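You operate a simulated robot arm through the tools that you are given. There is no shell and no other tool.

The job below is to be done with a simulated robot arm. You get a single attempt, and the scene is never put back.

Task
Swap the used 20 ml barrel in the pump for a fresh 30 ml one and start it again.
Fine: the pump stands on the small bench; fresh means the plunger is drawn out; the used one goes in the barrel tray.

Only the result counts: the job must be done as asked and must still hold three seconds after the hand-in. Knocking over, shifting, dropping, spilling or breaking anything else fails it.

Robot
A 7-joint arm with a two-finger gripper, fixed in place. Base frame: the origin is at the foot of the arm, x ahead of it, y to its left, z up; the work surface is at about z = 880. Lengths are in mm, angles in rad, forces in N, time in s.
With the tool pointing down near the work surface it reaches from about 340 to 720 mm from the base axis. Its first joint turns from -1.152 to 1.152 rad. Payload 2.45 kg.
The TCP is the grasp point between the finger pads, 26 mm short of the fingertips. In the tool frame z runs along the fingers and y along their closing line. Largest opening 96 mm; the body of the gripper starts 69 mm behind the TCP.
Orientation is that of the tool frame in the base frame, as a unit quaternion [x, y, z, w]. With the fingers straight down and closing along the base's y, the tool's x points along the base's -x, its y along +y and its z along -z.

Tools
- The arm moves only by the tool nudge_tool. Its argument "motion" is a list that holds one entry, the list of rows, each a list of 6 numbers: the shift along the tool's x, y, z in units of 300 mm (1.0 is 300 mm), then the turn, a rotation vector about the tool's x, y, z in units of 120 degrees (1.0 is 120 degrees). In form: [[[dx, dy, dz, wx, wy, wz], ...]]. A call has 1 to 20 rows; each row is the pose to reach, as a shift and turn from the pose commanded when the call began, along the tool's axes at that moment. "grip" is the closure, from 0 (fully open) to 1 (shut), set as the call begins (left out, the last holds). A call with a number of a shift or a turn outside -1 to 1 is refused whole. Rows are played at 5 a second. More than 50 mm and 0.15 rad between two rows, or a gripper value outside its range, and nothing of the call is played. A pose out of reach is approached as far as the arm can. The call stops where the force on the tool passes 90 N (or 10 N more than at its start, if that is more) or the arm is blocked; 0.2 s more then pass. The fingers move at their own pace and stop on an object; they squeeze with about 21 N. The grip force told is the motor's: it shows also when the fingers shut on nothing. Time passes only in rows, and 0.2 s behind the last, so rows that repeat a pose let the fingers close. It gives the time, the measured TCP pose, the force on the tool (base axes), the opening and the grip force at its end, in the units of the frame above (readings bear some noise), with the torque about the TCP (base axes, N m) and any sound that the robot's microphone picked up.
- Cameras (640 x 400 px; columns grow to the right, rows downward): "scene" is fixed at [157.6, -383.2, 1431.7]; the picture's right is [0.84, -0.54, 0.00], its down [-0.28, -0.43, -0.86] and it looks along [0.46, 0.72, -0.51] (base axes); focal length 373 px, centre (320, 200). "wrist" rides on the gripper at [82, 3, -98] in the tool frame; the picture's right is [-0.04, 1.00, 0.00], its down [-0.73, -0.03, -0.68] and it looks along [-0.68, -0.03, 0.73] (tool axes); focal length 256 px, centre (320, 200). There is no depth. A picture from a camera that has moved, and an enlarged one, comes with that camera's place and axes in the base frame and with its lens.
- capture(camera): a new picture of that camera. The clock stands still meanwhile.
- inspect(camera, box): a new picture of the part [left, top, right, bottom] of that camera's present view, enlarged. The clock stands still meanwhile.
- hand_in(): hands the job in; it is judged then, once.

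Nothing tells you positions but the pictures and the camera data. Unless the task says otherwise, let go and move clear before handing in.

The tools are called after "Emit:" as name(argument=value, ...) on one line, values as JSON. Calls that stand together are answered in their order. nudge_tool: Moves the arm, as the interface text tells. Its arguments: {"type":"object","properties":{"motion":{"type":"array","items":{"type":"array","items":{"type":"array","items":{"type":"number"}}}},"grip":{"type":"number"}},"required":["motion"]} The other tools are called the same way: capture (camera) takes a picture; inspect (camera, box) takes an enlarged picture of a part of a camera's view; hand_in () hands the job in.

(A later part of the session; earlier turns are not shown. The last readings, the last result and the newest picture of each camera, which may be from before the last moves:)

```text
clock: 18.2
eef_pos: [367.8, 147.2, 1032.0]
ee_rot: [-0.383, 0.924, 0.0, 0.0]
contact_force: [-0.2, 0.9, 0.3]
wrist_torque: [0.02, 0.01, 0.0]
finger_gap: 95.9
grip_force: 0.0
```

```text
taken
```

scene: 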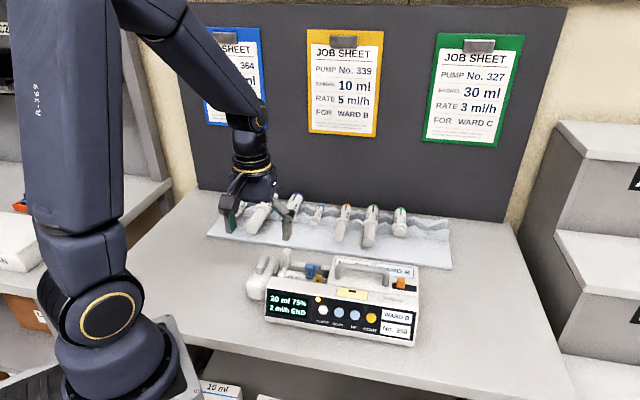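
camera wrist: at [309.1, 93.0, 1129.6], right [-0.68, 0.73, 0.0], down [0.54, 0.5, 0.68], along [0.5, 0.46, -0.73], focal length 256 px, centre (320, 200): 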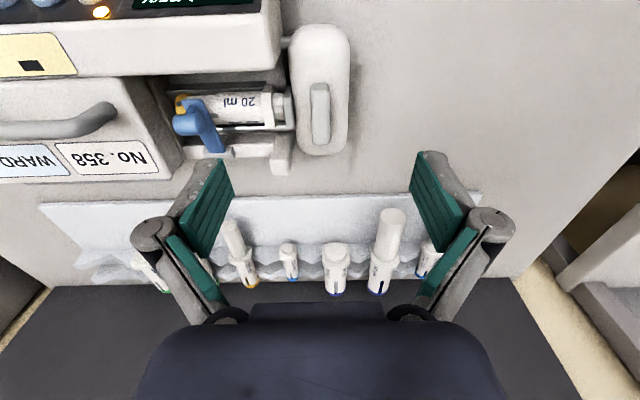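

The display may have changed, so I'll zoom in on it and on the drive.

Emit:
inspect(camera="scene", box=[240, 245, 340, 320])

Emit:
inspect(camera="wrist", box=[160, 10, 380, 190])

Emit:
inspect(camera="wrist", box=[40, 180, 500, 310])

```text
5.33 times, centred on (290, 282) of scene
camera zoom: at [157.6, -383.2, 1431.7], right [0.84, -0.54, 0.0], down [-0.28, -0.43, -0.86], along [0.46, 0.72, -0.51], focal length 1987 px, centre (480, -240)
```

zoom: 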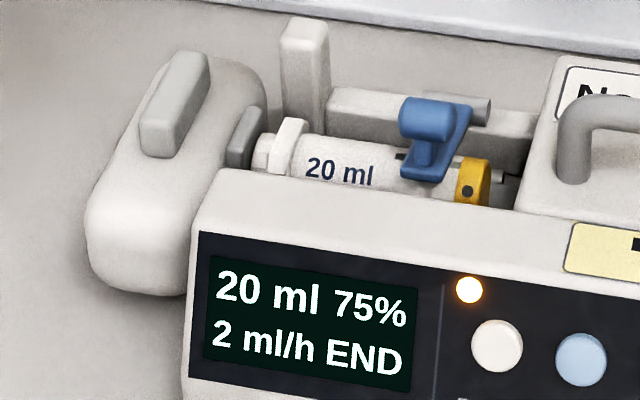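

```text
2.22 times, centred on (270, 100) of wrist
camera zoom: at [309.1, 93.0, 1129.6], right [-0.68, 0.73, 0.0], down [0.54, 0.5, 0.68], along [0.5, 0.46, -0.73], focal length 569 px, centre (431, 422)
```

zoom: 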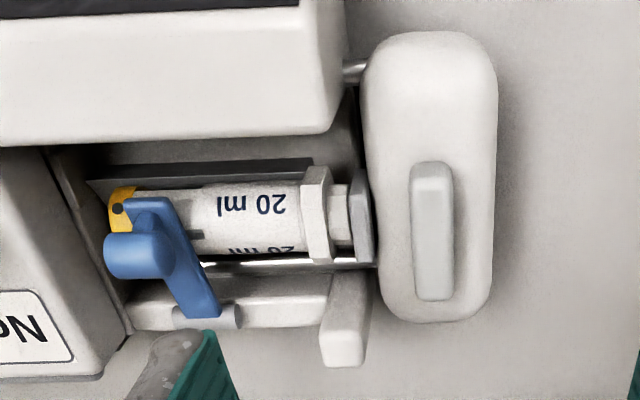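

```text
1.39 times, centred on (270, 245) of wrist
camera zoom: at [309.1, 93.0, 1129.6], right [-0.68, 0.73, 0.0], down [0.54, 0.5, 0.68], along [0.5, 0.46, -0.73], focal length 356 px, centre (390, 137)
```

zoom: 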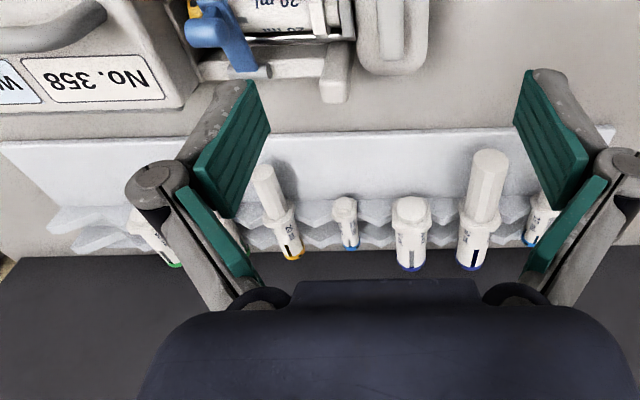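

The bar lies directly under the TCP. I'll narrow the fingers so they clear the barrel flange, then come down around the bar.

Emit:
nudge_tool(motion=[[[-0.01, 0, 0.0, 0, 0, 0], [-0.02, 0, 0.0, 0, 0, 0], [-0.027, 0, 0.02, 0, 0, 0], [-0.027, 0, 0.06, 0, 0, 0], [-0.027, 0, 0.1, 0, 0, 0], [-0.027, 0, 0.13, 0, 0, 0]]], grip=0.72)

Emit:
capture(camera="wrist")

Emit:
inspect(camera="scene", box=[220, 220, 320, 300])

```text
clock: 19.6
eef_pos: [373.0, 155.1, 993.5]
ee_rot: [-0.382, 0.924, 0.0, 0.0]
contact_force: [-0.4, 0.5, 0.4]
wrist_torque: [0.0, 0.01, -0.02]
finger_gap: 26.6
grip_force: 0.0
```

```text
taken
camera wrist: at [314.1, 99.6, 1091.8], right [-0.68, 0.73, 0.0], down [0.54, 0.5, 0.68], along [0.5, 0.46, -0.73], focal length 256 px, centre (320, 200)
```

wrist: 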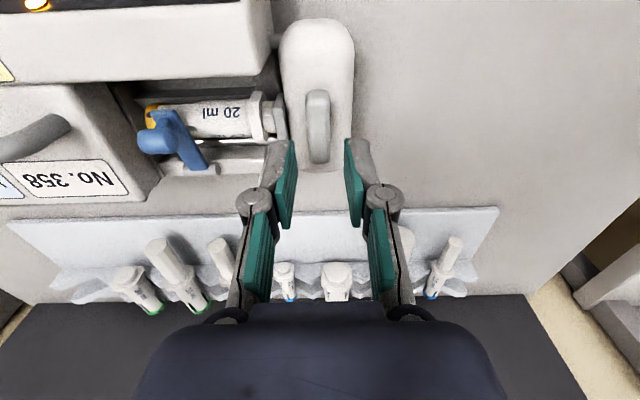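

```text
5.00 times, centred on (270, 260) of scene
camera zoom: at [157.6, -383.2, 1431.7], right [0.84, -0.54, 0.0], down [-0.28, -0.43, -0.86], along [0.46, 0.72, -0.51], focal length 1863 px, centre (570, -100)
```

zoom: 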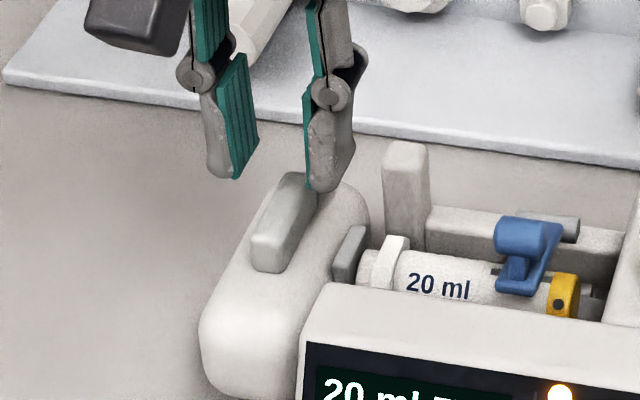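

The alignment looks good. I'll lower around the bar and close gently.

Emit:
nudge_tool(motion=[[[0, 0, 0.03, 0, 0, 0], [0, 0, 0.055, 0, 0, 0], [0, 0, 0.072, 0, 0, 0], [0, 0, 0.072, 0, 0, 0]]])

Emit:
inspect(camera="scene", box=[220, 220, 320, 300])

Emit:
capture(camera="wrist")

```text
clock: 20.6
eef_pos: [372.9, 155.3, 971.7]
ee_rot: [-0.382, 0.924, 0.0, 0.0]
contact_force: [-0.6, -0.6, 0.1]
wrist_torque: [-0.01, 0.0, 0.05]
finger_gap: 26.9
grip_force: 0.0
```

```text
5.00 times, centred on (270, 260) of scene
camera zoom: at [157.6, -383.2, 1431.7], right [0.84, -0.54, 0.0], down [-0.28, -0.43, -0.86], along [0.46, 0.72, -0.51], focal length 1863 px, centre (570, -100)
```

zoom: 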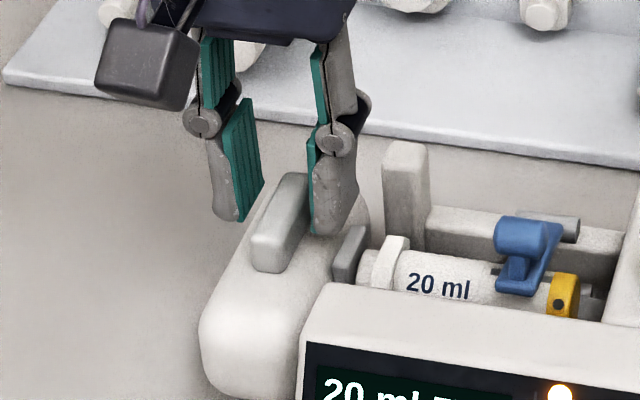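

```text
taken
camera wrist: at [314.6, 100.2, 1069.8], right [-0.68, 0.73, 0.0], down [0.54, 0.5, 0.68], along [0.5, 0.46, -0.73], focal length 256 px, centre (320, 200)
```

wrist: 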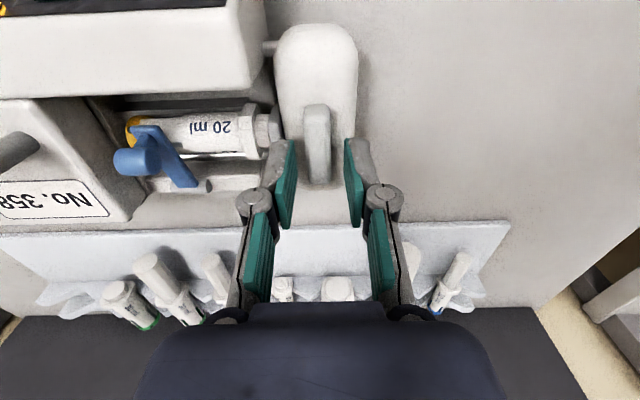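

The fingers now straddle the bar, so I'll close on it.

Emit:
nudge_tool(motion=[[[0, 0, 0, 0, 0, 0], [0, 0, 0, 0, 0, 0], [0, 0, 0, 0, 0, 0]]], grip=1)

Emit:
inspect(camera="scene", box=[220, 220, 320, 300])

```text
clock: 21.4
eef_pos: [372.6, 155.5, 971.6]
ee_rot: [-0.382, 0.924, -0.001, -0.001]
contact_force: [-0.7, 0.4, -1.0]
wrist_torque: [0.08, -0.11, 0.04]
finger_gap: 13.7
grip_force: 21.0
```

```text
5.00 times, centred on (270, 260) of scene
camera zoom: at [157.6, -383.2, 1431.7], right [0.84, -0.54, 0.0], down [-0.28, -0.43, -0.86], along [0.46, 0.72, -0.51], focal length 1863 px, centre (570, -100)
```

zoom: 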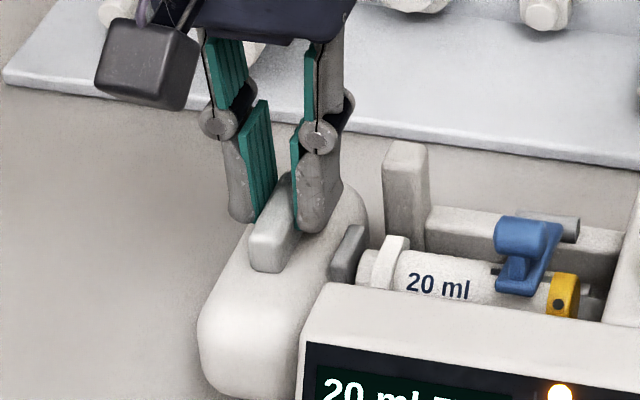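

I have the bar at 13.7 mm. Next I'll pull the drive outward a few millimetres and check whether it is free.

Emit:
nudge_tool(motion=[[[0, 0.007, 0, 0, 0, 0], [0, 0.014, 0, 0, 0, 0], [0, 0.02, 0, 0, 0, 0]]])

Emit:
inspect(camera="scene", box=[220, 220, 320, 300])

Emit:
inspect(camera="scene", box=[330, 245, 430, 305])

```text
clock: 22.2
eef_pos: [369.2, 159.4, 972.5]
ee_rot: [-0.382, 0.924, 0.0, 0.0]
contact_force: [1.5, -0.8, -0.7]
wrist_torque: [-0.08, 0.01, -0.03]
finger_gap: 13.8
grip_force: 20.7
```

```text
5.00 times, centred on (270, 260) of scene
camera zoom: at [157.7, -383.2, 1431.7], right [0.84, -0.54, 0.0], down [-0.28, -0.43, -0.86], along [0.46, 0.72, -0.51], focal length 1863 px, centre (570, -100)
```

zoom: 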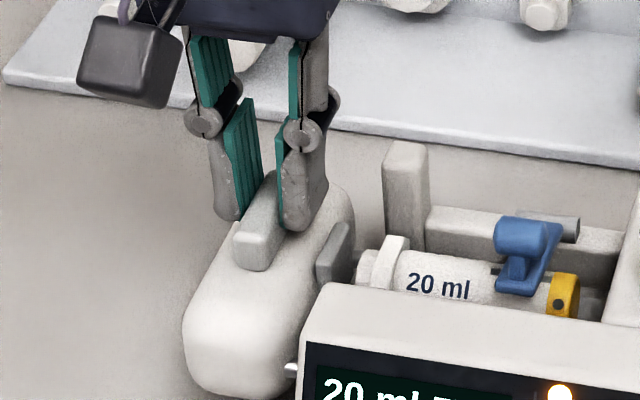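

```text
6.40 times, centred on (380, 275) of scene
camera zoom: at [157.7, -383.2, 1431.7], right [0.84, -0.54, 0.0], down [-0.28, -0.43, -0.86], along [0.46, 0.72, -0.51], focal length 2385 px, centre (-64, -280)
```

zoom: 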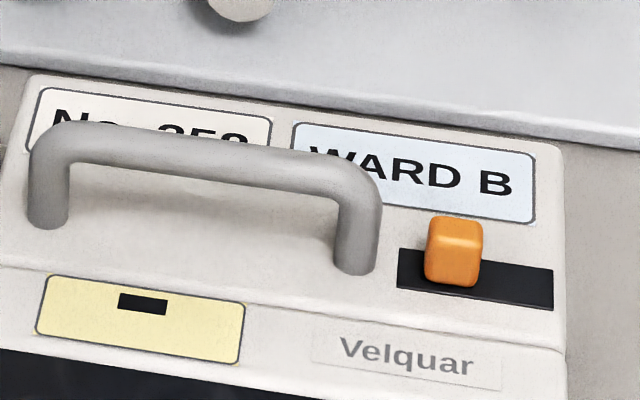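

The drive moves freely at under 2 N and the pump stays put, so the orange slider is the catch. I'll pull the drive further out to make room for the long plunger.

Emit:
nudge_tool(motion=[[[0, 0.03, 0, 0, 0, 0], [0, 0.06, 0, 0, 0, 0], [0, 0.09, 0, 0, 0, 0], [0, 0.12, 0, 0, 0, 0], [0, 0.14, 0, 0, 0, 0]]])

Emit:
inspect(camera="scene", box=[190, 220, 430, 360])

```text
clock: 23.4
eef_pos: [339.8, 189.7, 971.9]
ee_rot: [-0.384, 0.923, 0.0, 0.002]
contact_force: [3.0, 2.1, 9.5]
wrist_torque: [-0.24, 0.21, -0.05]
finger_gap: 13.7
grip_force: 21.0
```

```text
2.67 times, centred on (310, 290) of scene
camera zoom: at [157.6, -383.2, 1431.7], right [0.84, -0.54, 0.0], down [-0.28, -0.43, -0.86], along [0.46, 0.72, -0.51], focal length 994 px, centre (347, -40)
```

zoom: 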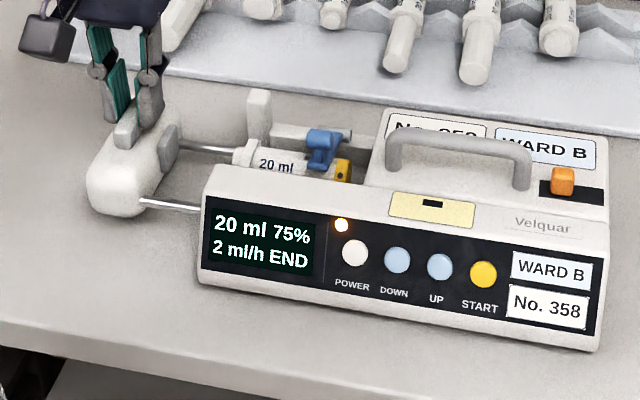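

There is 9.5 N of vertical force, so I'll check that the pump has not moved or tilted.

Emit:
inspect(camera="scene", box=[330, 245, 430, 305])

Emit:
inspect(camera="scene", box=[240, 245, 340, 320])

Emit:
capture(camera="wrist")

```text
6.40 times, centred on (380, 275) of scene
camera zoom: at [157.6, -383.2, 1431.7], right [0.84, -0.54, 0.0], down [-0.28, -0.43, -0.86], along [0.46, 0.72, -0.51], focal length 2385 px, centre (-64, -280)
```

zoom: 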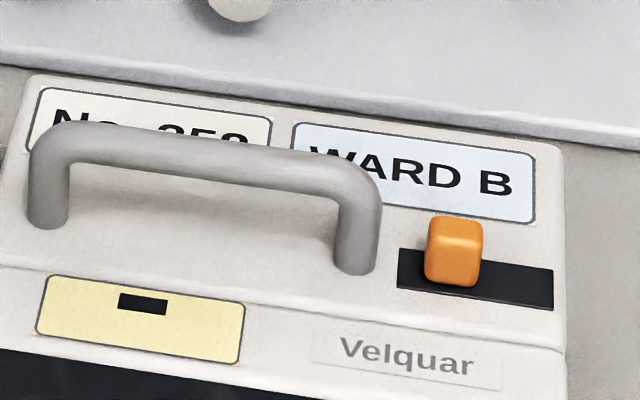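

```text
5.33 times, centred on (290, 282) of scene
camera zoom: at [157.6, -383.2, 1431.7], right [0.84, -0.54, 0.0], down [-0.28, -0.43, -0.86], along [0.46, 0.72, -0.51], focal length 1987 px, centre (480, -240)
```

zoom: 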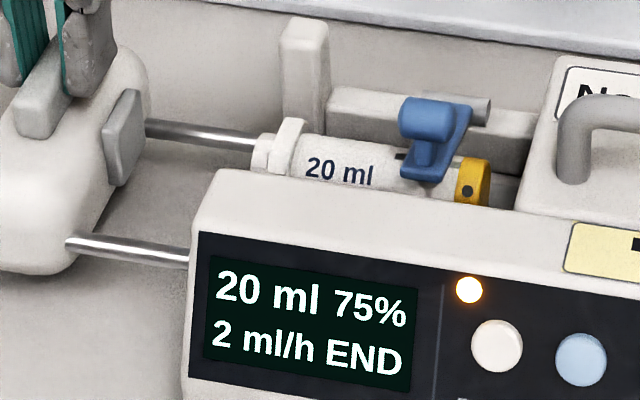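

```text
taken
camera wrist: at [280.6, 133.7, 1069.5], right [-0.68, 0.73, 0.0], down [0.54, 0.5, 0.68], along [0.5, 0.46, -0.73], focal length 256 px, centre (320, 200)
```

wrist: 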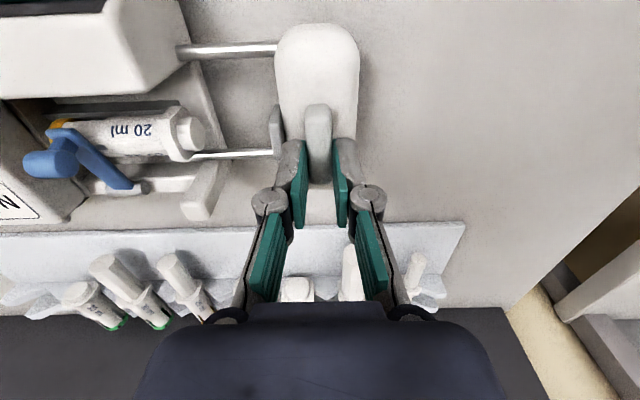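

The pump is exactly where it was. I'll pull about 20 mm more.

Emit:
nudge_tool(motion=[[[0, 0.017, 0, 0, 0, 0], [0, 0.034, 0, 0, 0, 0], [0, 0.05, 0, 0, 0, 0], [0, 0.05, 0, 0, 0, 0]]])

Emit:
inspect(camera="scene", box=[190, 220, 430, 360])

```text
clock: 24.4
eef_pos: [329.6, 200.1, 972.1]
ee_rot: [-0.383, 0.924, 0.0, 0.0]
contact_force: [2.2, 1.9, -0.8]
wrist_torque: [0.22, -0.2, 0.03]
finger_gap: 13.9
grip_force: 20.7
```

```text
2.67 times, centred on (310, 290) of scene
camera zoom: at [157.7, -383.1, 1431.7], right [0.84, -0.54, 0.0], down [-0.28, -0.43, -0.86], along [0.46, 0.72, -0.51], focal length 994 px, centre (347, -40)
```

zoom: 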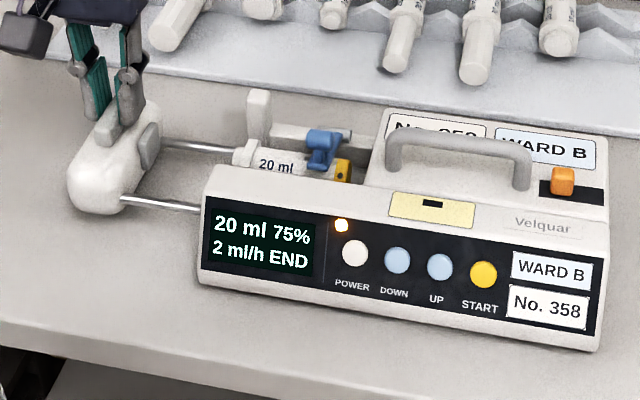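

Emit:
nudge_tool(motion=[[[0, 0.015, 0, 0, 0, 0], [0, 0.03, 0, 0, 0, 0], [0, 0.04, 0, 0, 0, 0], [0, 0.04, 0, 0, 0, 0]]])

Emit:
inspect(camera="scene", box=[190, 220, 430, 360])

```text
clock: 25.4
eef_pos: [320.6, 208.7, 971.7]
ee_rot: [-0.382, 0.924, 0.0, -0.001]
contact_force: [-4.1, -3.5, 12.3]
wrist_torque: [-0.16, 0.14, 0.04]
finger_gap: 13.4
grip_force: 20.7
```

```text
2.67 times, centred on (310, 290) of scene
camera zoom: at [157.4, -383.4, 1431.6], right [0.84, -0.54, 0.0], down [-0.28, -0.43, -0.86], along [0.47, 0.72, -0.51], focal length 994 px, centre (347, -40)
```

zoom: 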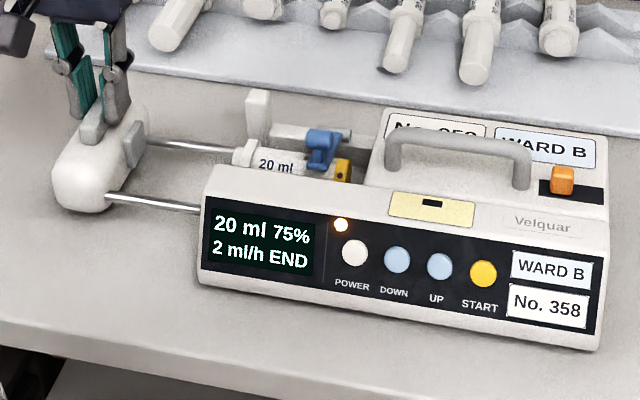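

The drive is out about 75 mm, which should be enough. I'll release it, rise, and go in front of the clamp knob with closed fingers.

Emit:
nudge_tool(motion=[[[0, 0, 0, 0, 0, 0], [0, 0, 0, 0, 0, 0], [0, 0, -0.05, 0, 0, 0], [0, 0, -0.13, 0, 0, 0], [0, 0, -0.24, 0, 0, 0]]], grip=0.7)

Emit:
nudge_tool(motion=[[[0.01, -0.05, 0, 0, 0, 0.06], [0.02, -0.1, 0, 0, 0, 0.12], [0.03, -0.15, 0, 0, 0, 0.18], [0.04, -0.2, 0, 0, 0, 0.24], [0.05, -0.25, 0, 0, 0, 0.3], [0.06, -0.3, 0, 0, 0, 0.36], [0.07, -0.35, 0, 0, 0, 0.42], [0.08, -0.4, 0, 0, 0, 0.48], [0.09, -0.45, 0, 0, 0, 0.54], [0.1, -0.5, 0, 0, 0, 0.6], [0.12, -0.54, 0, 0, 0, 0.66], [0.131, -0.573, 0, 0, 0, 0.71], [0.131, -0.573, 0, 0, 0, 0.75]]], grip=1)

Emit:
capture(camera="wrist")

Emit:
capture(camera="scene")

```text
clock: 26.6
eef_pos: [321.7, 208.2, 1044.2]
ee_rot: [-0.382, 0.924, 0.0, -0.001]
contact_force: [0.4, -0.2, 0.2]
wrist_torque: [0.01, 0.01, -0.02]
finger_gap: 28.8
grip_force: 0.1
```

```text
clock: 29.4
eef_pos: [413.9, 58.0, 1043.2]
ee_rot: [0.384, 0.923, 0.0, 0.0]
contact_force: [-0.4, 0.4, -0.1]
wrist_torque: [-0.01, -0.03, 0.01]
finger_gap: 0.1
grip_force: 21.2
```

```text
taken
camera wrist: at [359.8, 118.9, 1141.3], right [0.74, 0.68, 0.0], down [0.5, -0.54, 0.68], along [0.46, -0.5, -0.73], focal length 256 px, centre (320, 200)
```

wrist: 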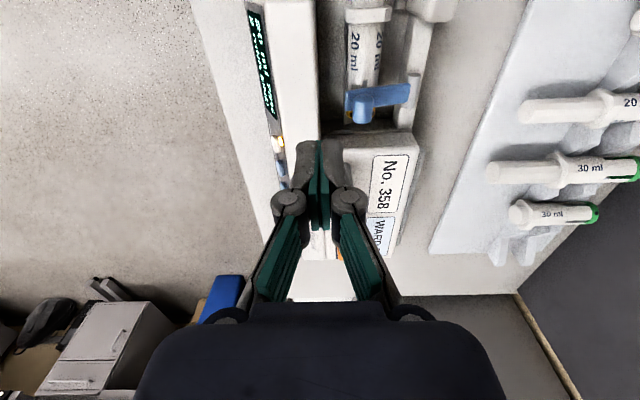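

```text
taken
```

scene: 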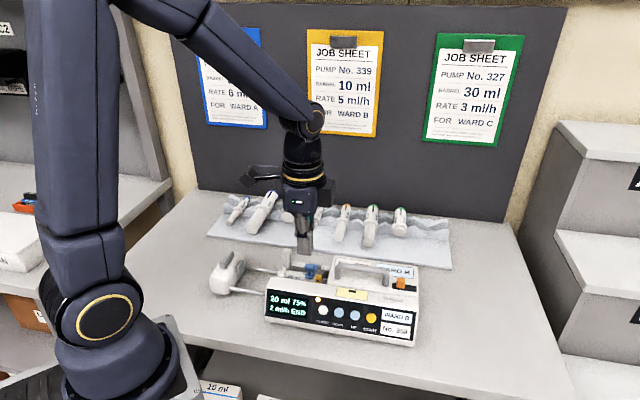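

Emit:
inspect(camera="wrist", box=[280, 0, 480, 150])

Emit:
inspect(camera="wrist", box=[440, 60, 640, 280])

Emit:
inspect(camera="scene", box=[260, 210, 370, 290])

```text
2.67 times, centred on (380, 75) of wrist
camera zoom: at [359.8, 118.9, 1141.3], right [0.74, 0.68, 0.0], down [0.5, -0.54, 0.68], along [0.46, -0.5, -0.73], focal length 683 px, centre (160, 533)
```

zoom: 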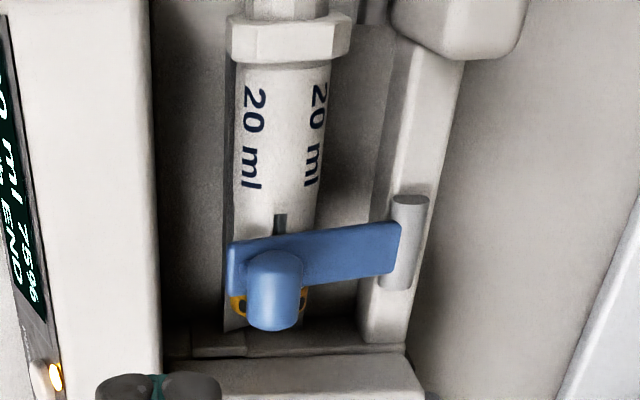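

```text
1.82 times, centred on (540, 170) of wrist
camera zoom: at [359.8, 118.9, 1141.3], right [0.74, 0.68, 0.0], down [0.5, -0.54, 0.68], along [0.46, -0.5, -0.73], focal length 465 px, centre (-80, 254)
```

zoom: 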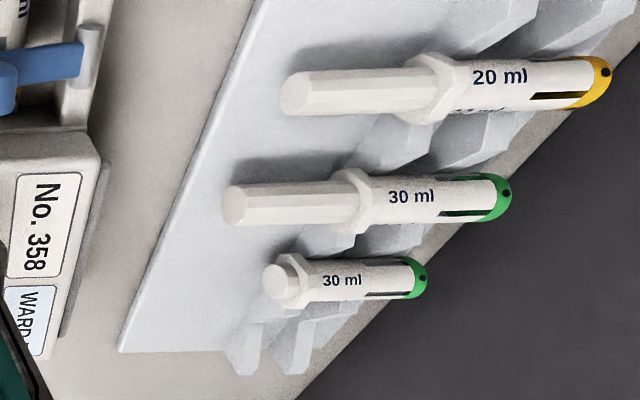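

```text
5.00 times, centred on (315, 250) of scene
camera zoom: at [157.6, -383.2, 1431.7], right [0.84, -0.54, 0.0], down [-0.28, -0.43, -0.86], along [0.46, 0.72, -0.51], focal length 1863 px, centre (345, -50)
```

zoom: 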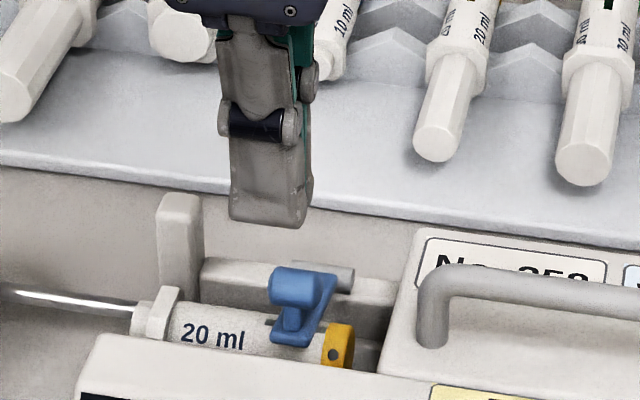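

The knob is confirmed near (437, 81, 957), and the clamp hinges along the rear pin at n≈411, z≈926. I'll come down in front of the knob and sweep it up and back.

Emit:
nudge_tool(motion=[[[0, 0, 0.09, 0, 0, 0], [0, 0, 0.18, 0, 0, 0], [0, 0, 0.234, 0, 0, 0], [0, 0.025, 0.234, 0, 0, 0], [0, 0.05, 0.234, 0, 0, 0], [0, 0.065, 0.22, 0, 0, 0], [0, 0.083, 0.2, 0, 0, 0]]])

Emit:
inspect(camera="scene", box=[260, 210, 370, 290])

Emit:
capture(camera="wrist")

```text
clock: 30.4
eef_pos: [414.5, 59.6, 976.0]
ee_rot: [0.384, 0.923, -0.003, -0.003]
contact_force: [-10.9, -4.2, 28.0]
wrist_torque: [-0.24, 0.38, -0.05]
finger_gap: 0.0
grip_force: 21.2
stopped in row 4: the force on the tool passed its limit at 101 N (the readings are from after the stop); the commanded pose is now the measured one
```

```text
5.00 times, centred on (315, 250) of scene
camera zoom: at [156.9, -383.4, 1431.7], right [0.84, -0.54, 0.0], down [-0.28, -0.43, -0.86], along [0.47, 0.72, -0.51], focal length 1863 px, centre (345, -50)
```

zoom: 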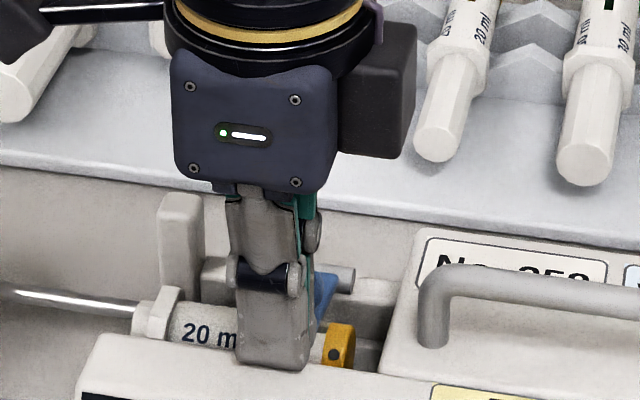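

```text
taken
camera wrist: at [361.3, 120.5, 1074.6], right [0.74, 0.68, -0.01], down [0.5, -0.54, 0.68], along [0.45, -0.5, -0.74], focal length 256 px, centre (320, 200)
```

wrist: 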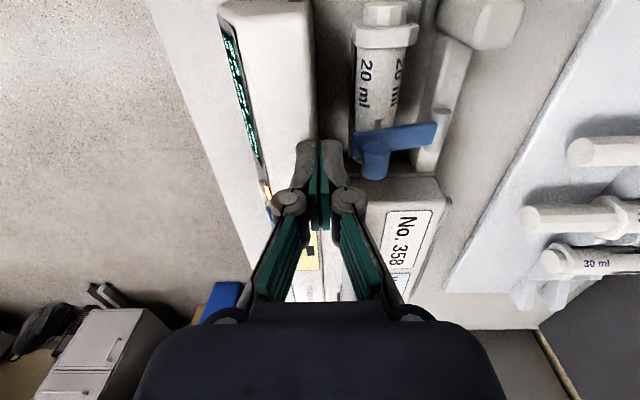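

I touched the front wall, so its top is near z = 950, higher than I estimated. I'll raise off and check that the pump didn't move.

Emit:
nudge_tool(motion=[[[0, 0, -0.02, 0, 0, 0], [0, 0, -0.05, 0, 0, 0], [0, 0, -0.08, 0, 0, 0]]])

Emit:
inspect(camera="scene", box=[330, 245, 430, 305])

Emit:
inspect(camera="scene", box=[240, 245, 340, 320])

```text
clock: 31.2
eef_pos: [416.0, 61.3, 1000.2]
ee_rot: [0.383, 0.924, -0.004, -0.002]
contact_force: [0.5, 0.4, -0.1]
wrist_torque: [-0.01, 0.02, -0.02]
finger_gap: 0.2
grip_force: 21.0
```

```text
6.40 times, centred on (380, 275) of scene
camera zoom: at [157.6, -383.2, 1431.7], right [0.84, -0.54, 0.0], down [-0.28, -0.43, -0.86], along [0.46, 0.72, -0.51], focal length 2385 px, centre (-64, -280)
```

zoom: 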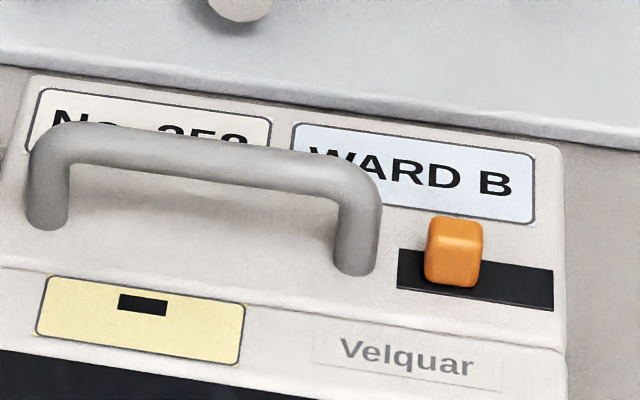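

```text
5.33 times, centred on (290, 282) of scene
camera zoom: at [157.6, -383.2, 1431.7], right [0.84, -0.54, 0.0], down [-0.28, -0.43, -0.86], along [0.46, 0.72, -0.51], focal length 1987 px, centre (480, -240)
```

zoom: 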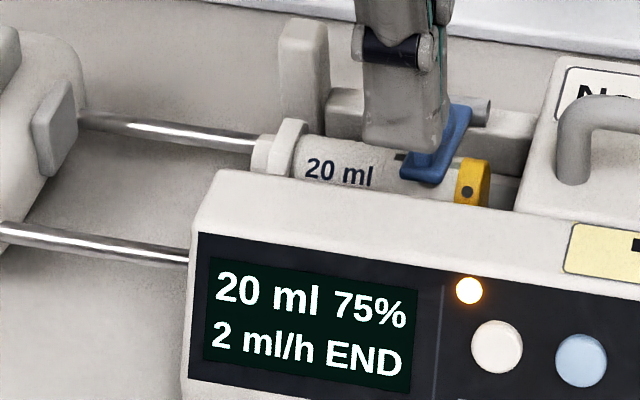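

The pump hasn't moved. I'll retry with the fingertips about 4 mm above the wall, pushing the knob back and up.

Emit:
nudge_tool(motion=[[[0, 0, 0.04, 0, 0, 0], [0, 0, 0.067, 0, 0, 0], [0, 0.02, 0.067, 0, 0, 0], [0, 0.035, 0.067, 0, 0, 0], [0, 0.045, 0.06, 0, 0, 0], [0, 0.057, 0.048, 0, 0, 0], [0, 0.07, 0.033, 0, 0, 0]]])

Emit:
inspect(camera="scene", box=[260, 210, 370, 290])

Emit:
capture(camera="wrist")

```text
clock: 32.8
eef_pos: [432.2, 75.6, 990.1]
ee_rot: [0.382, 0.924, -0.003, -0.002]
contact_force: [-0.7, -1.4, 0.0]
wrist_torque: [-0.06, 0.02, -0.01]
finger_gap: 0.1
grip_force: 20.9
```

```text
5.00 times, centred on (315, 250) of scene
camera zoom: at [157.6, -383.2, 1431.7], right [0.84, -0.54, 0.0], down [-0.28, -0.43, -0.86], along [0.46, 0.72, -0.51], focal length 1863 px, centre (345, -50)
```

zoom: 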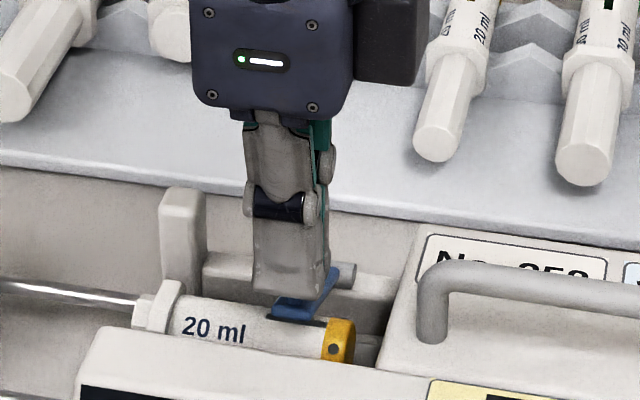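

```text
taken
camera wrist: at [377.9, 136.4, 1087.8], right [0.74, 0.68, -0.01], down [0.5, -0.54, 0.68], along [0.46, -0.5, -0.73], focal length 256 px, centre (320, 200)
```

wrist: 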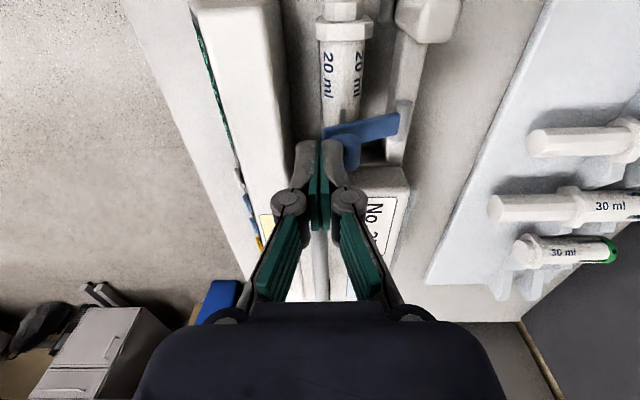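

The clamp seems to be moving, but the pump may have shifted slightly, so I'll compare views.

Emit:
inspect(camera="scene", box=[330, 245, 430, 305])

Emit:
inspect(camera="scene", box=[240, 245, 340, 320])

Emit:
inspect(camera="wrist", box=[280, 60, 440, 180])

```text
6.40 times, centred on (380, 275) of scene
camera zoom: at [157.6, -383.2, 1431.7], right [0.84, -0.54, 0.0], down [-0.28, -0.43, -0.86], along [0.46, 0.72, -0.51], focal length 2385 px, centre (-64, -280)
```

zoom: 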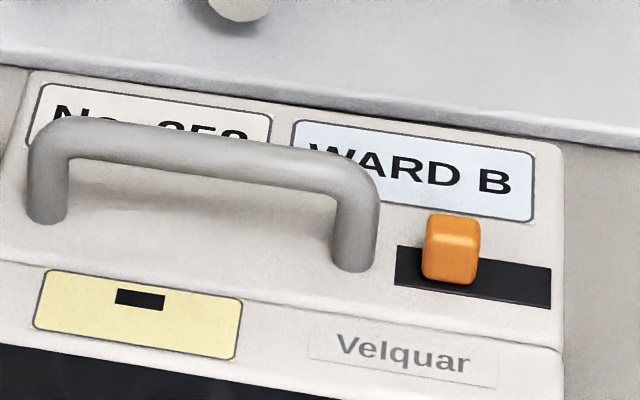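

```text
5.33 times, centred on (290, 282) of scene
camera zoom: at [157.6, -383.2, 1431.7], right [0.84, -0.54, 0.0], down [-0.28, -0.43, -0.86], along [0.46, 0.72, -0.51], focal length 1987 px, centre (480, -240)
```

zoom: 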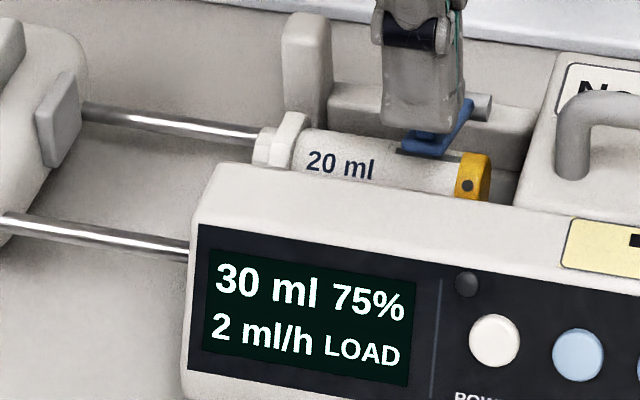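

```text
3.33 times, centred on (360, 120) of wrist
camera zoom: at [377.9, 136.4, 1087.8], right [0.74, 0.68, -0.01], down [0.5, -0.54, 0.68], along [0.46, -0.5, -0.73], focal length 853 px, centre (187, 467)
```

zoom: 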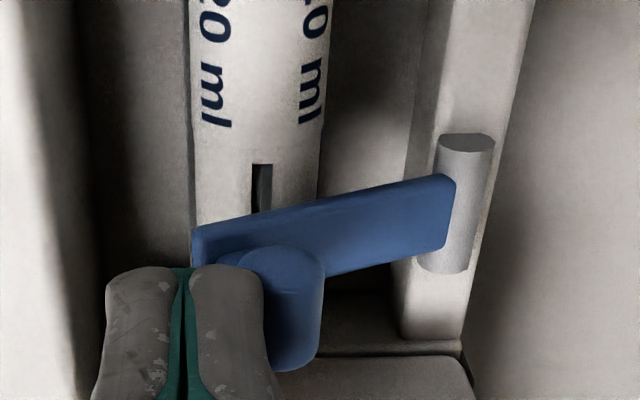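

The display now reads "30 ml … LOAD", so the clamp angle senses the barrel size and the clamp is opening. The pump shifted only a couple of mm, and I'll continue the sweep gently.

Emit:
nudge_tool(motion=[[[0, 0.012, -0.004, 0, 0, 0], [0, 0.024, -0.008, 0, 0, 0], [0, 0.036, -0.011, 0, 0, 0], [0, 0.048, -0.014, 0, 0, 0], [0, 0.06, -0.017, 0, 0, 0], [0, 0.072, -0.019, 0, 0, 0], [0, 0.084, -0.02, 0, 0, 0], [0, 0.096, -0.02, 0, 0, 0]]])

Emit:
inspect(camera="scene", box=[240, 230, 350, 320])

Emit:
capture(camera="wrist")

```text
clock: 34.6
eef_pos: [451.0, 95.7, 995.2]
ee_rot: [0.383, 0.924, -0.003, -0.002]
contact_force: [0.1, -0.4, 1.1]
wrist_torque: [-0.02, 0.02, -0.02]
finger_gap: 0.0
grip_force: 20.5
```

```text
4.44 times, centred on (295, 275) of scene
camera zoom: at [157.6, -383.2, 1431.7], right [0.84, -0.54, 0.0], down [-0.28, -0.43, -0.86], along [0.46, 0.72, -0.51], focal length 1656 px, centre (431, -133)
```

zoom: 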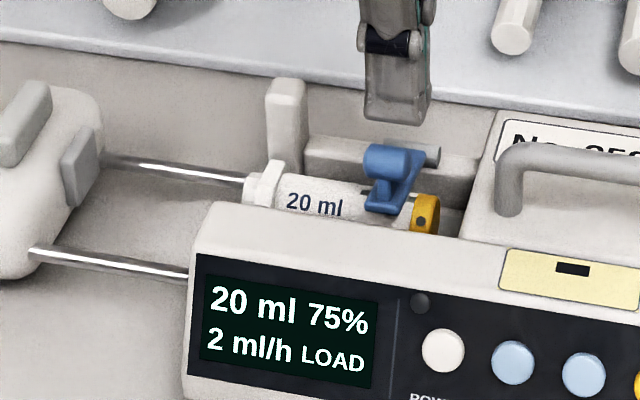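

```text
taken
camera wrist: at [397.4, 156.1, 1093.0], right [0.74, 0.68, -0.01], down [0.5, -0.54, 0.68], along [0.46, -0.5, -0.73], focal length 256 px, centre (320, 200)
```

wrist: 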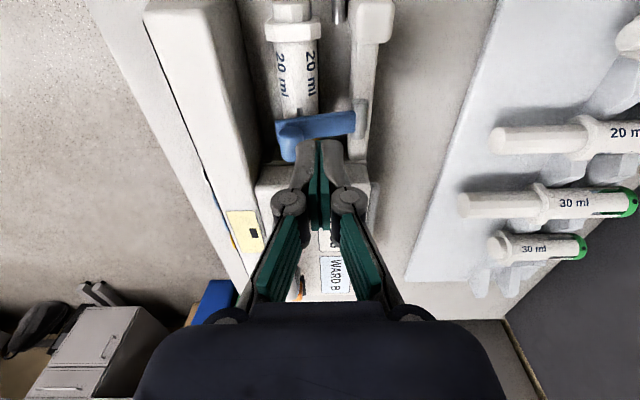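

The fingers rode over the knob and the clamp fell back. A better way is to pinch the knob's two ends, closing along the pump axis, and carry it round its arc. I'll line up for that.

Emit:
nudge_tool(motion=[[[0, 0, -0.1, 0, 0, 0], [0, -0.02, -0.15, 0, 0, -0.06], [0, -0.04, -0.15, 0, 0, -0.12], [0, -0.062, -0.15, 0, 0, -0.18], [0, -0.062, -0.15, 0, 0, -0.24], [0, -0.062, -0.15, 0, 0, -0.3], [0, -0.062, -0.15, 0, 0, -0.36], [0, -0.062, -0.15, 0, 0, -0.42], [0, -0.062, -0.15, 0, 0, -0.48], [0, -0.062, -0.15, 0, 0, -0.54], [0, -0.062, -0.15, 0, 0, -0.6], [0, -0.062, -0.15, 0, 0, -0.66], [0, -0.062, -0.15, 0, 0, -0.71], [0, -0.062, -0.15, 0, 0, -0.75]]], grip=0.6)

Emit:
capture(camera="wrist")

Emit:
inspect(camera="wrist", box=[220, 30, 420, 170])

```text
clock: 37.6
eef_pos: [438.7, 81.2, 1040.4]
ee_rot: [-0.383, 0.924, 0.0, -0.004]
contact_force: [0.2, -0.3, -0.4]
wrist_torque: [0.0, 0.03, -0.02]
finger_gap: 38.3
grip_force: 0.2
```

```text
taken
camera wrist: at [380.3, 27.1, 1139.6], right [-0.68, 0.73, 0.0], down [0.54, 0.5, 0.67], along [0.49, 0.46, -0.74], focal length 256 px, centre (320, 200)
```

wrist: 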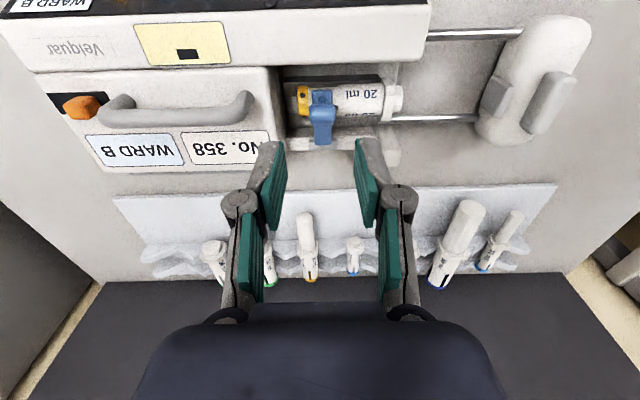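

```text
2.86 times, centred on (320, 100) of wrist
camera zoom: at [380.3, 27.1, 1139.6], right [-0.68, 0.73, 0.0], down [0.54, 0.5, 0.67], along [0.49, 0.46, -0.74], focal length 731 px, centre (320, 486)
```

zoom: 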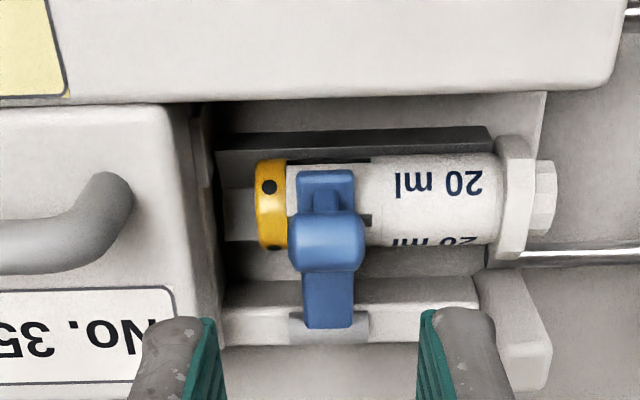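

The knob is right below the TCP and 19 mm wide, with a narrower arm. I'll descend around its ends, staying above the body top.

Emit:
nudge_tool(motion=[[[0, 0.005, 0.0, 0, 0, 0], [0, 0.005, 0.07, 0, 0, 0], [0, 0.005, 0.14, 0, 0, 0], [0, 0.005, 0.175, 0, 0, 0], [0, 0.005, 0.198, 0, 0, 0]]], grip=0.69)

Emit:
capture(camera="wrist")

Emit:
inspect(camera="scene", box=[260, 210, 370, 290])

```text
clock: 38.8
eef_pos: [437.8, 84.2, 981.6]
ee_rot: [-0.382, 0.924, 0.0, -0.004]
contact_force: [-0.9, -0.4, -0.1]
wrist_torque: [0.0, 0.02, 0.01]
finger_gap: 29.5
grip_force: 0.1
```

```text
taken
camera wrist: at [378.9, 29.2, 1080.1], right [-0.68, 0.74, 0.0], down [0.54, 0.5, 0.67], along [0.5, 0.46, -0.74], focal length 256 px, centre (320, 200)
```

wrist: 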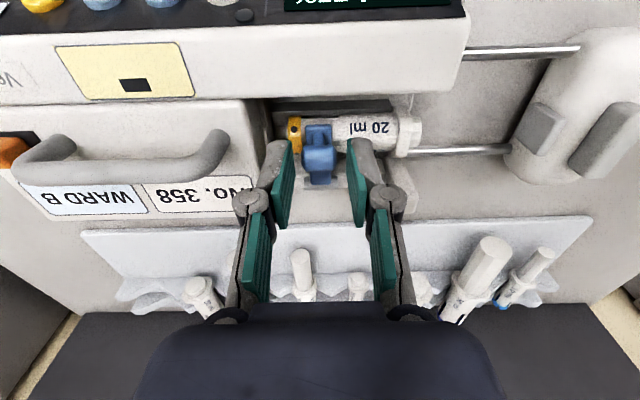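

```text
5.00 times, centred on (315, 250) of scene
camera zoom: at [157.6, -383.2, 1431.7], right [0.84, -0.54, 0.0], down [-0.28, -0.43, -0.86], along [0.46, 0.72, -0.51], focal length 1863 px, centre (345, -50)
```

zoom: 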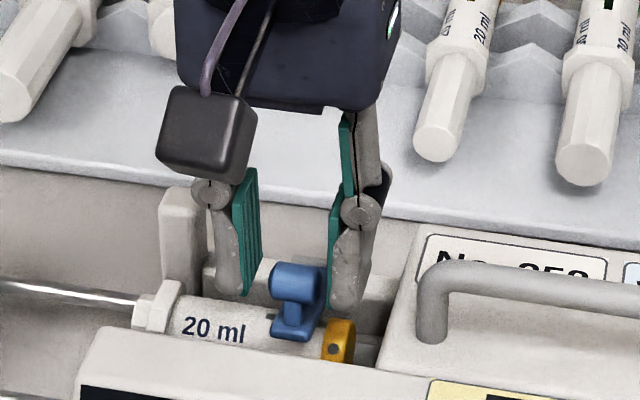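

The fingers straddle the knob. I'll lower 2 mm more and close.

Emit:
nudge_tool(motion=[[[0, 0, 0.007, 0, 0, 0], [0, 0, 0.007, 0, 0, 0], [0, 0, 0.007, 0, 0, 0], [0, 0, 0.007, 0, 0, 0]]], grip=1)

Emit:
inspect(camera="scene", box=[260, 210, 370, 290])

```text
clock: 39.8
eef_pos: [437.3, 83.3, 979.4]
ee_rot: [-0.381, 0.924, -0.002, -0.002]
contact_force: [2.1, -5.6, 19.1]
wrist_torque: [0.05, -0.25, -0.01]
finger_gap: 20.0
grip_force: 20.7
```

```text
5.00 times, centred on (315, 250) of scene
camera zoom: at [157.3, -383.4, 1431.6], right [0.84, -0.54, 0.0], down [-0.28, -0.43, -0.86], along [0.47, 0.72, -0.51], focal length 1863 px, centre (345, -50)
```

zoom: 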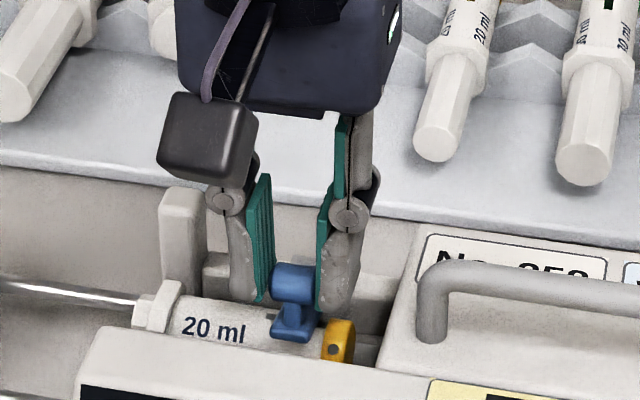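

The knob is gripped at 20 mm. I'll carry it up along the arc about the rear hinge in small steps.

Emit:
nudge_tool(motion=[[[-0.008, 0, -0.012, 0, 0, 0], [-0.02, 0, -0.023, 0, 0, 0], [-0.032, 0, -0.034, 0, 0, 0], [-0.0437, 0, -0.0437, 0, 0, 0]]])

Emit:
inspect(camera="scene", box=[240, 220, 350, 310])

```text
clock: 40.8
eef_pos: [445.1, 92.3, 992.0]
ee_rot: [-0.383, 0.924, -0.001, -0.004]
contact_force: [0.4, -1.1, -0.7]
wrist_torque: [-0.04, -0.01, 0.0]
finger_gap: 0.1
grip_force: 21.3
```

```text
4.44 times, centred on (295, 265) of scene
camera zoom: at [157.6, -383.2, 1431.7], right [0.84, -0.54, 0.0], down [-0.28, -0.43, -0.86], along [0.46, 0.72, -0.51], focal length 1656 px, centre (431, -89)
```

zoom: 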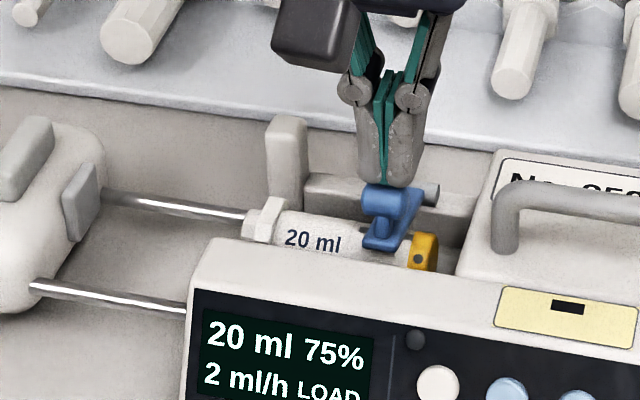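

The pads were too high on the rounded knob and slipped off, and the clamp dropped back harmlessly. I'll retry deeper, since the right body edge is further away than I first thought.

Emit:
nudge_tool(motion=[[[0, 0, -0.03, 0, 0, 0], [0.02, -0.003, -0.03, 0, 0, 0], [0.04, -0.006, -0.03, 0, 0, 0], [0.04, -0.006, -0.0, 0, 0, 0], [0.04, -0.006, 0.03, 0, 0, 0], [0.04, -0.006, 0.05, 0, 0, 0]]], grip=0.67)

Emit:
inspect(camera="scene", box=[260, 210, 370, 290])

Emit:
inspect(camera="wrist", box=[240, 80, 400, 220])

```text
clock: 42.2
eef_pos: [439.2, 83.6, 978.6]
ee_rot: [-0.382, 0.924, 0.0, -0.003]
contact_force: [-0.7, 0.5, 0.8]
wrist_torque: [0.03, 0.0, 0.01]
finger_gap: 31.7
grip_force: 0.0
```

```text
5.00 times, centred on (315, 250) of scene
camera zoom: at [157.6, -383.2, 1431.7], right [0.84, -0.54, 0.0], down [-0.28, -0.43, -0.86], along [0.46, 0.72, -0.51], focal length 1863 px, centre (345, -50)
```

zoom: 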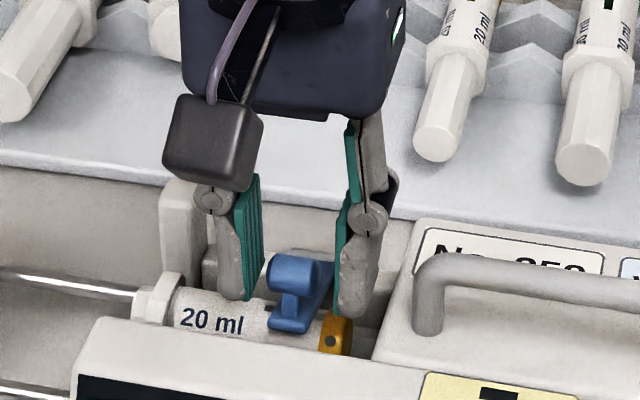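

```text
2.86 times, centred on (320, 150) of wrist
camera zoom: at [380.7, 28.9, 1076.7], right [-0.68, 0.74, 0.0], down [0.54, 0.5, 0.67], along [0.49, 0.46, -0.74], focal length 731 px, centre (320, 343)
```

zoom: 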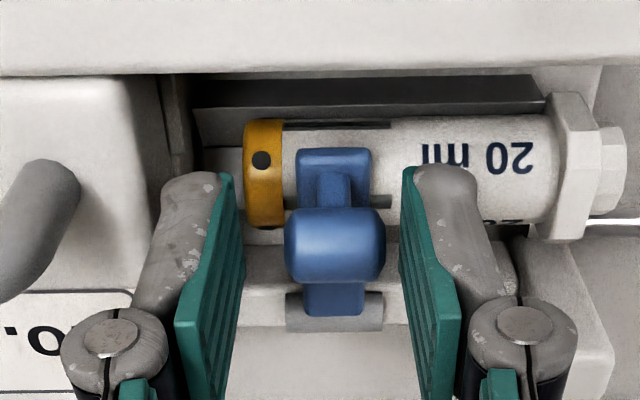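

The pump has crept a few mm. I'll re-centre on the knob, go a little deeper so the pads cover it fully, and then close.

Emit:
nudge_tool(motion=[[[-0.005, 0.005, 0, 0, 0, 0], [-0.009, 0.009, 0, 0, 0, 0], [-0.009, 0.009, 0.008, 0, 0, 0], [-0.009, 0.009, 0.015, 0, 0, 0]]])

Emit:
inspect(camera="wrist", box=[240, 80, 400, 220])

Emit:
inspect(camera="scene", box=[270, 230, 340, 280])

```text
clock: 43.2
eef_pos: [439.7, 86.5, 973.3]
ee_rot: [-0.382, 0.924, -0.001, -0.004]
contact_force: [-0.4, -0.4, -0.4]
wrist_torque: [-0.01, -0.03, -0.02]
finger_gap: 31.6
grip_force: 0.0
```

```text
2.86 times, centred on (320, 150) of wrist
camera zoom: at [380.9, 32.3, 1071.7], right [-0.68, 0.74, 0.0], down [0.54, 0.5, 0.67], along [0.5, 0.46, -0.74], focal length 731 px, centre (320, 343)
```

zoom: 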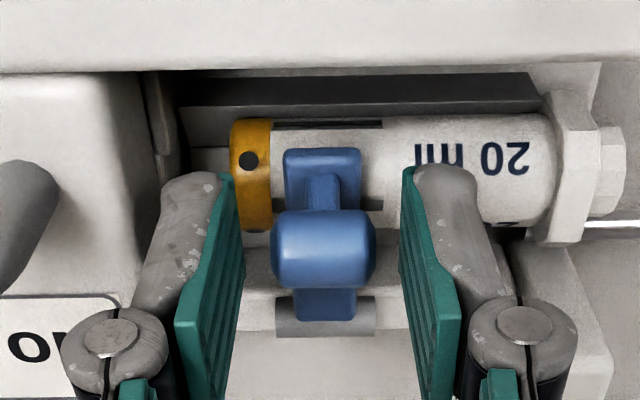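

```text
8.00 times, centred on (305, 255) of scene
camera zoom: at [157.6, -383.2, 1431.7], right [0.84, -0.54, 0.0], down [-0.28, -0.43, -0.86], along [0.46, 0.72, -0.51], focal length 2981 px, centre (440, -240)
```

zoom: 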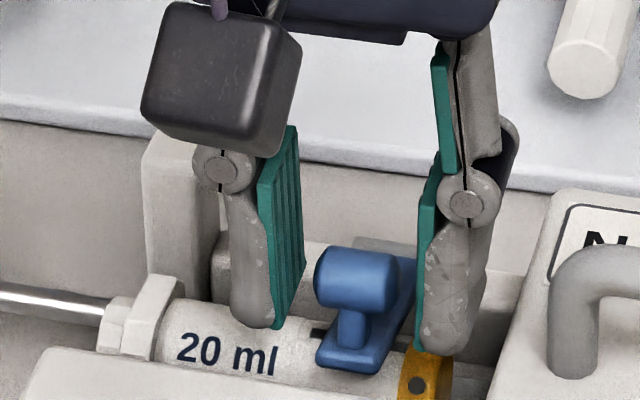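

The pads are now well around the knob, so I'll close.

Emit:
nudge_tool(motion=[[[0, 0, 0, 0, 0, 0], [0, 0, 0, 0, 0, 0], [0, 0, 0, 0, 0, 0]]], grip=1)

Emit:
inspect(camera="scene", box=[270, 230, 340, 280])

```text
clock: 44.0
eef_pos: [440.1, 86.4, 972.6]
ee_rot: [-0.382, 0.924, 0.0, -0.004]
contact_force: [-2.1, 2.8, 0.1]
wrist_torque: [0.04, 0.08, 0.0]
finger_gap: 19.4
grip_force: 21.1
```

```text
8.00 times, centred on (305, 255) of scene
camera zoom: at [157.5, -383.1, 1431.7], right [0.84, -0.54, 0.0], down [-0.28, -0.43, -0.86], along [0.46, 0.72, -0.51], focal length 2981 px, centre (440, -240)
```

zoom: 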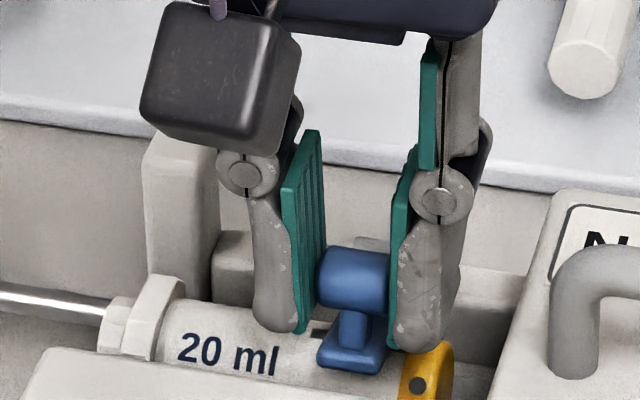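

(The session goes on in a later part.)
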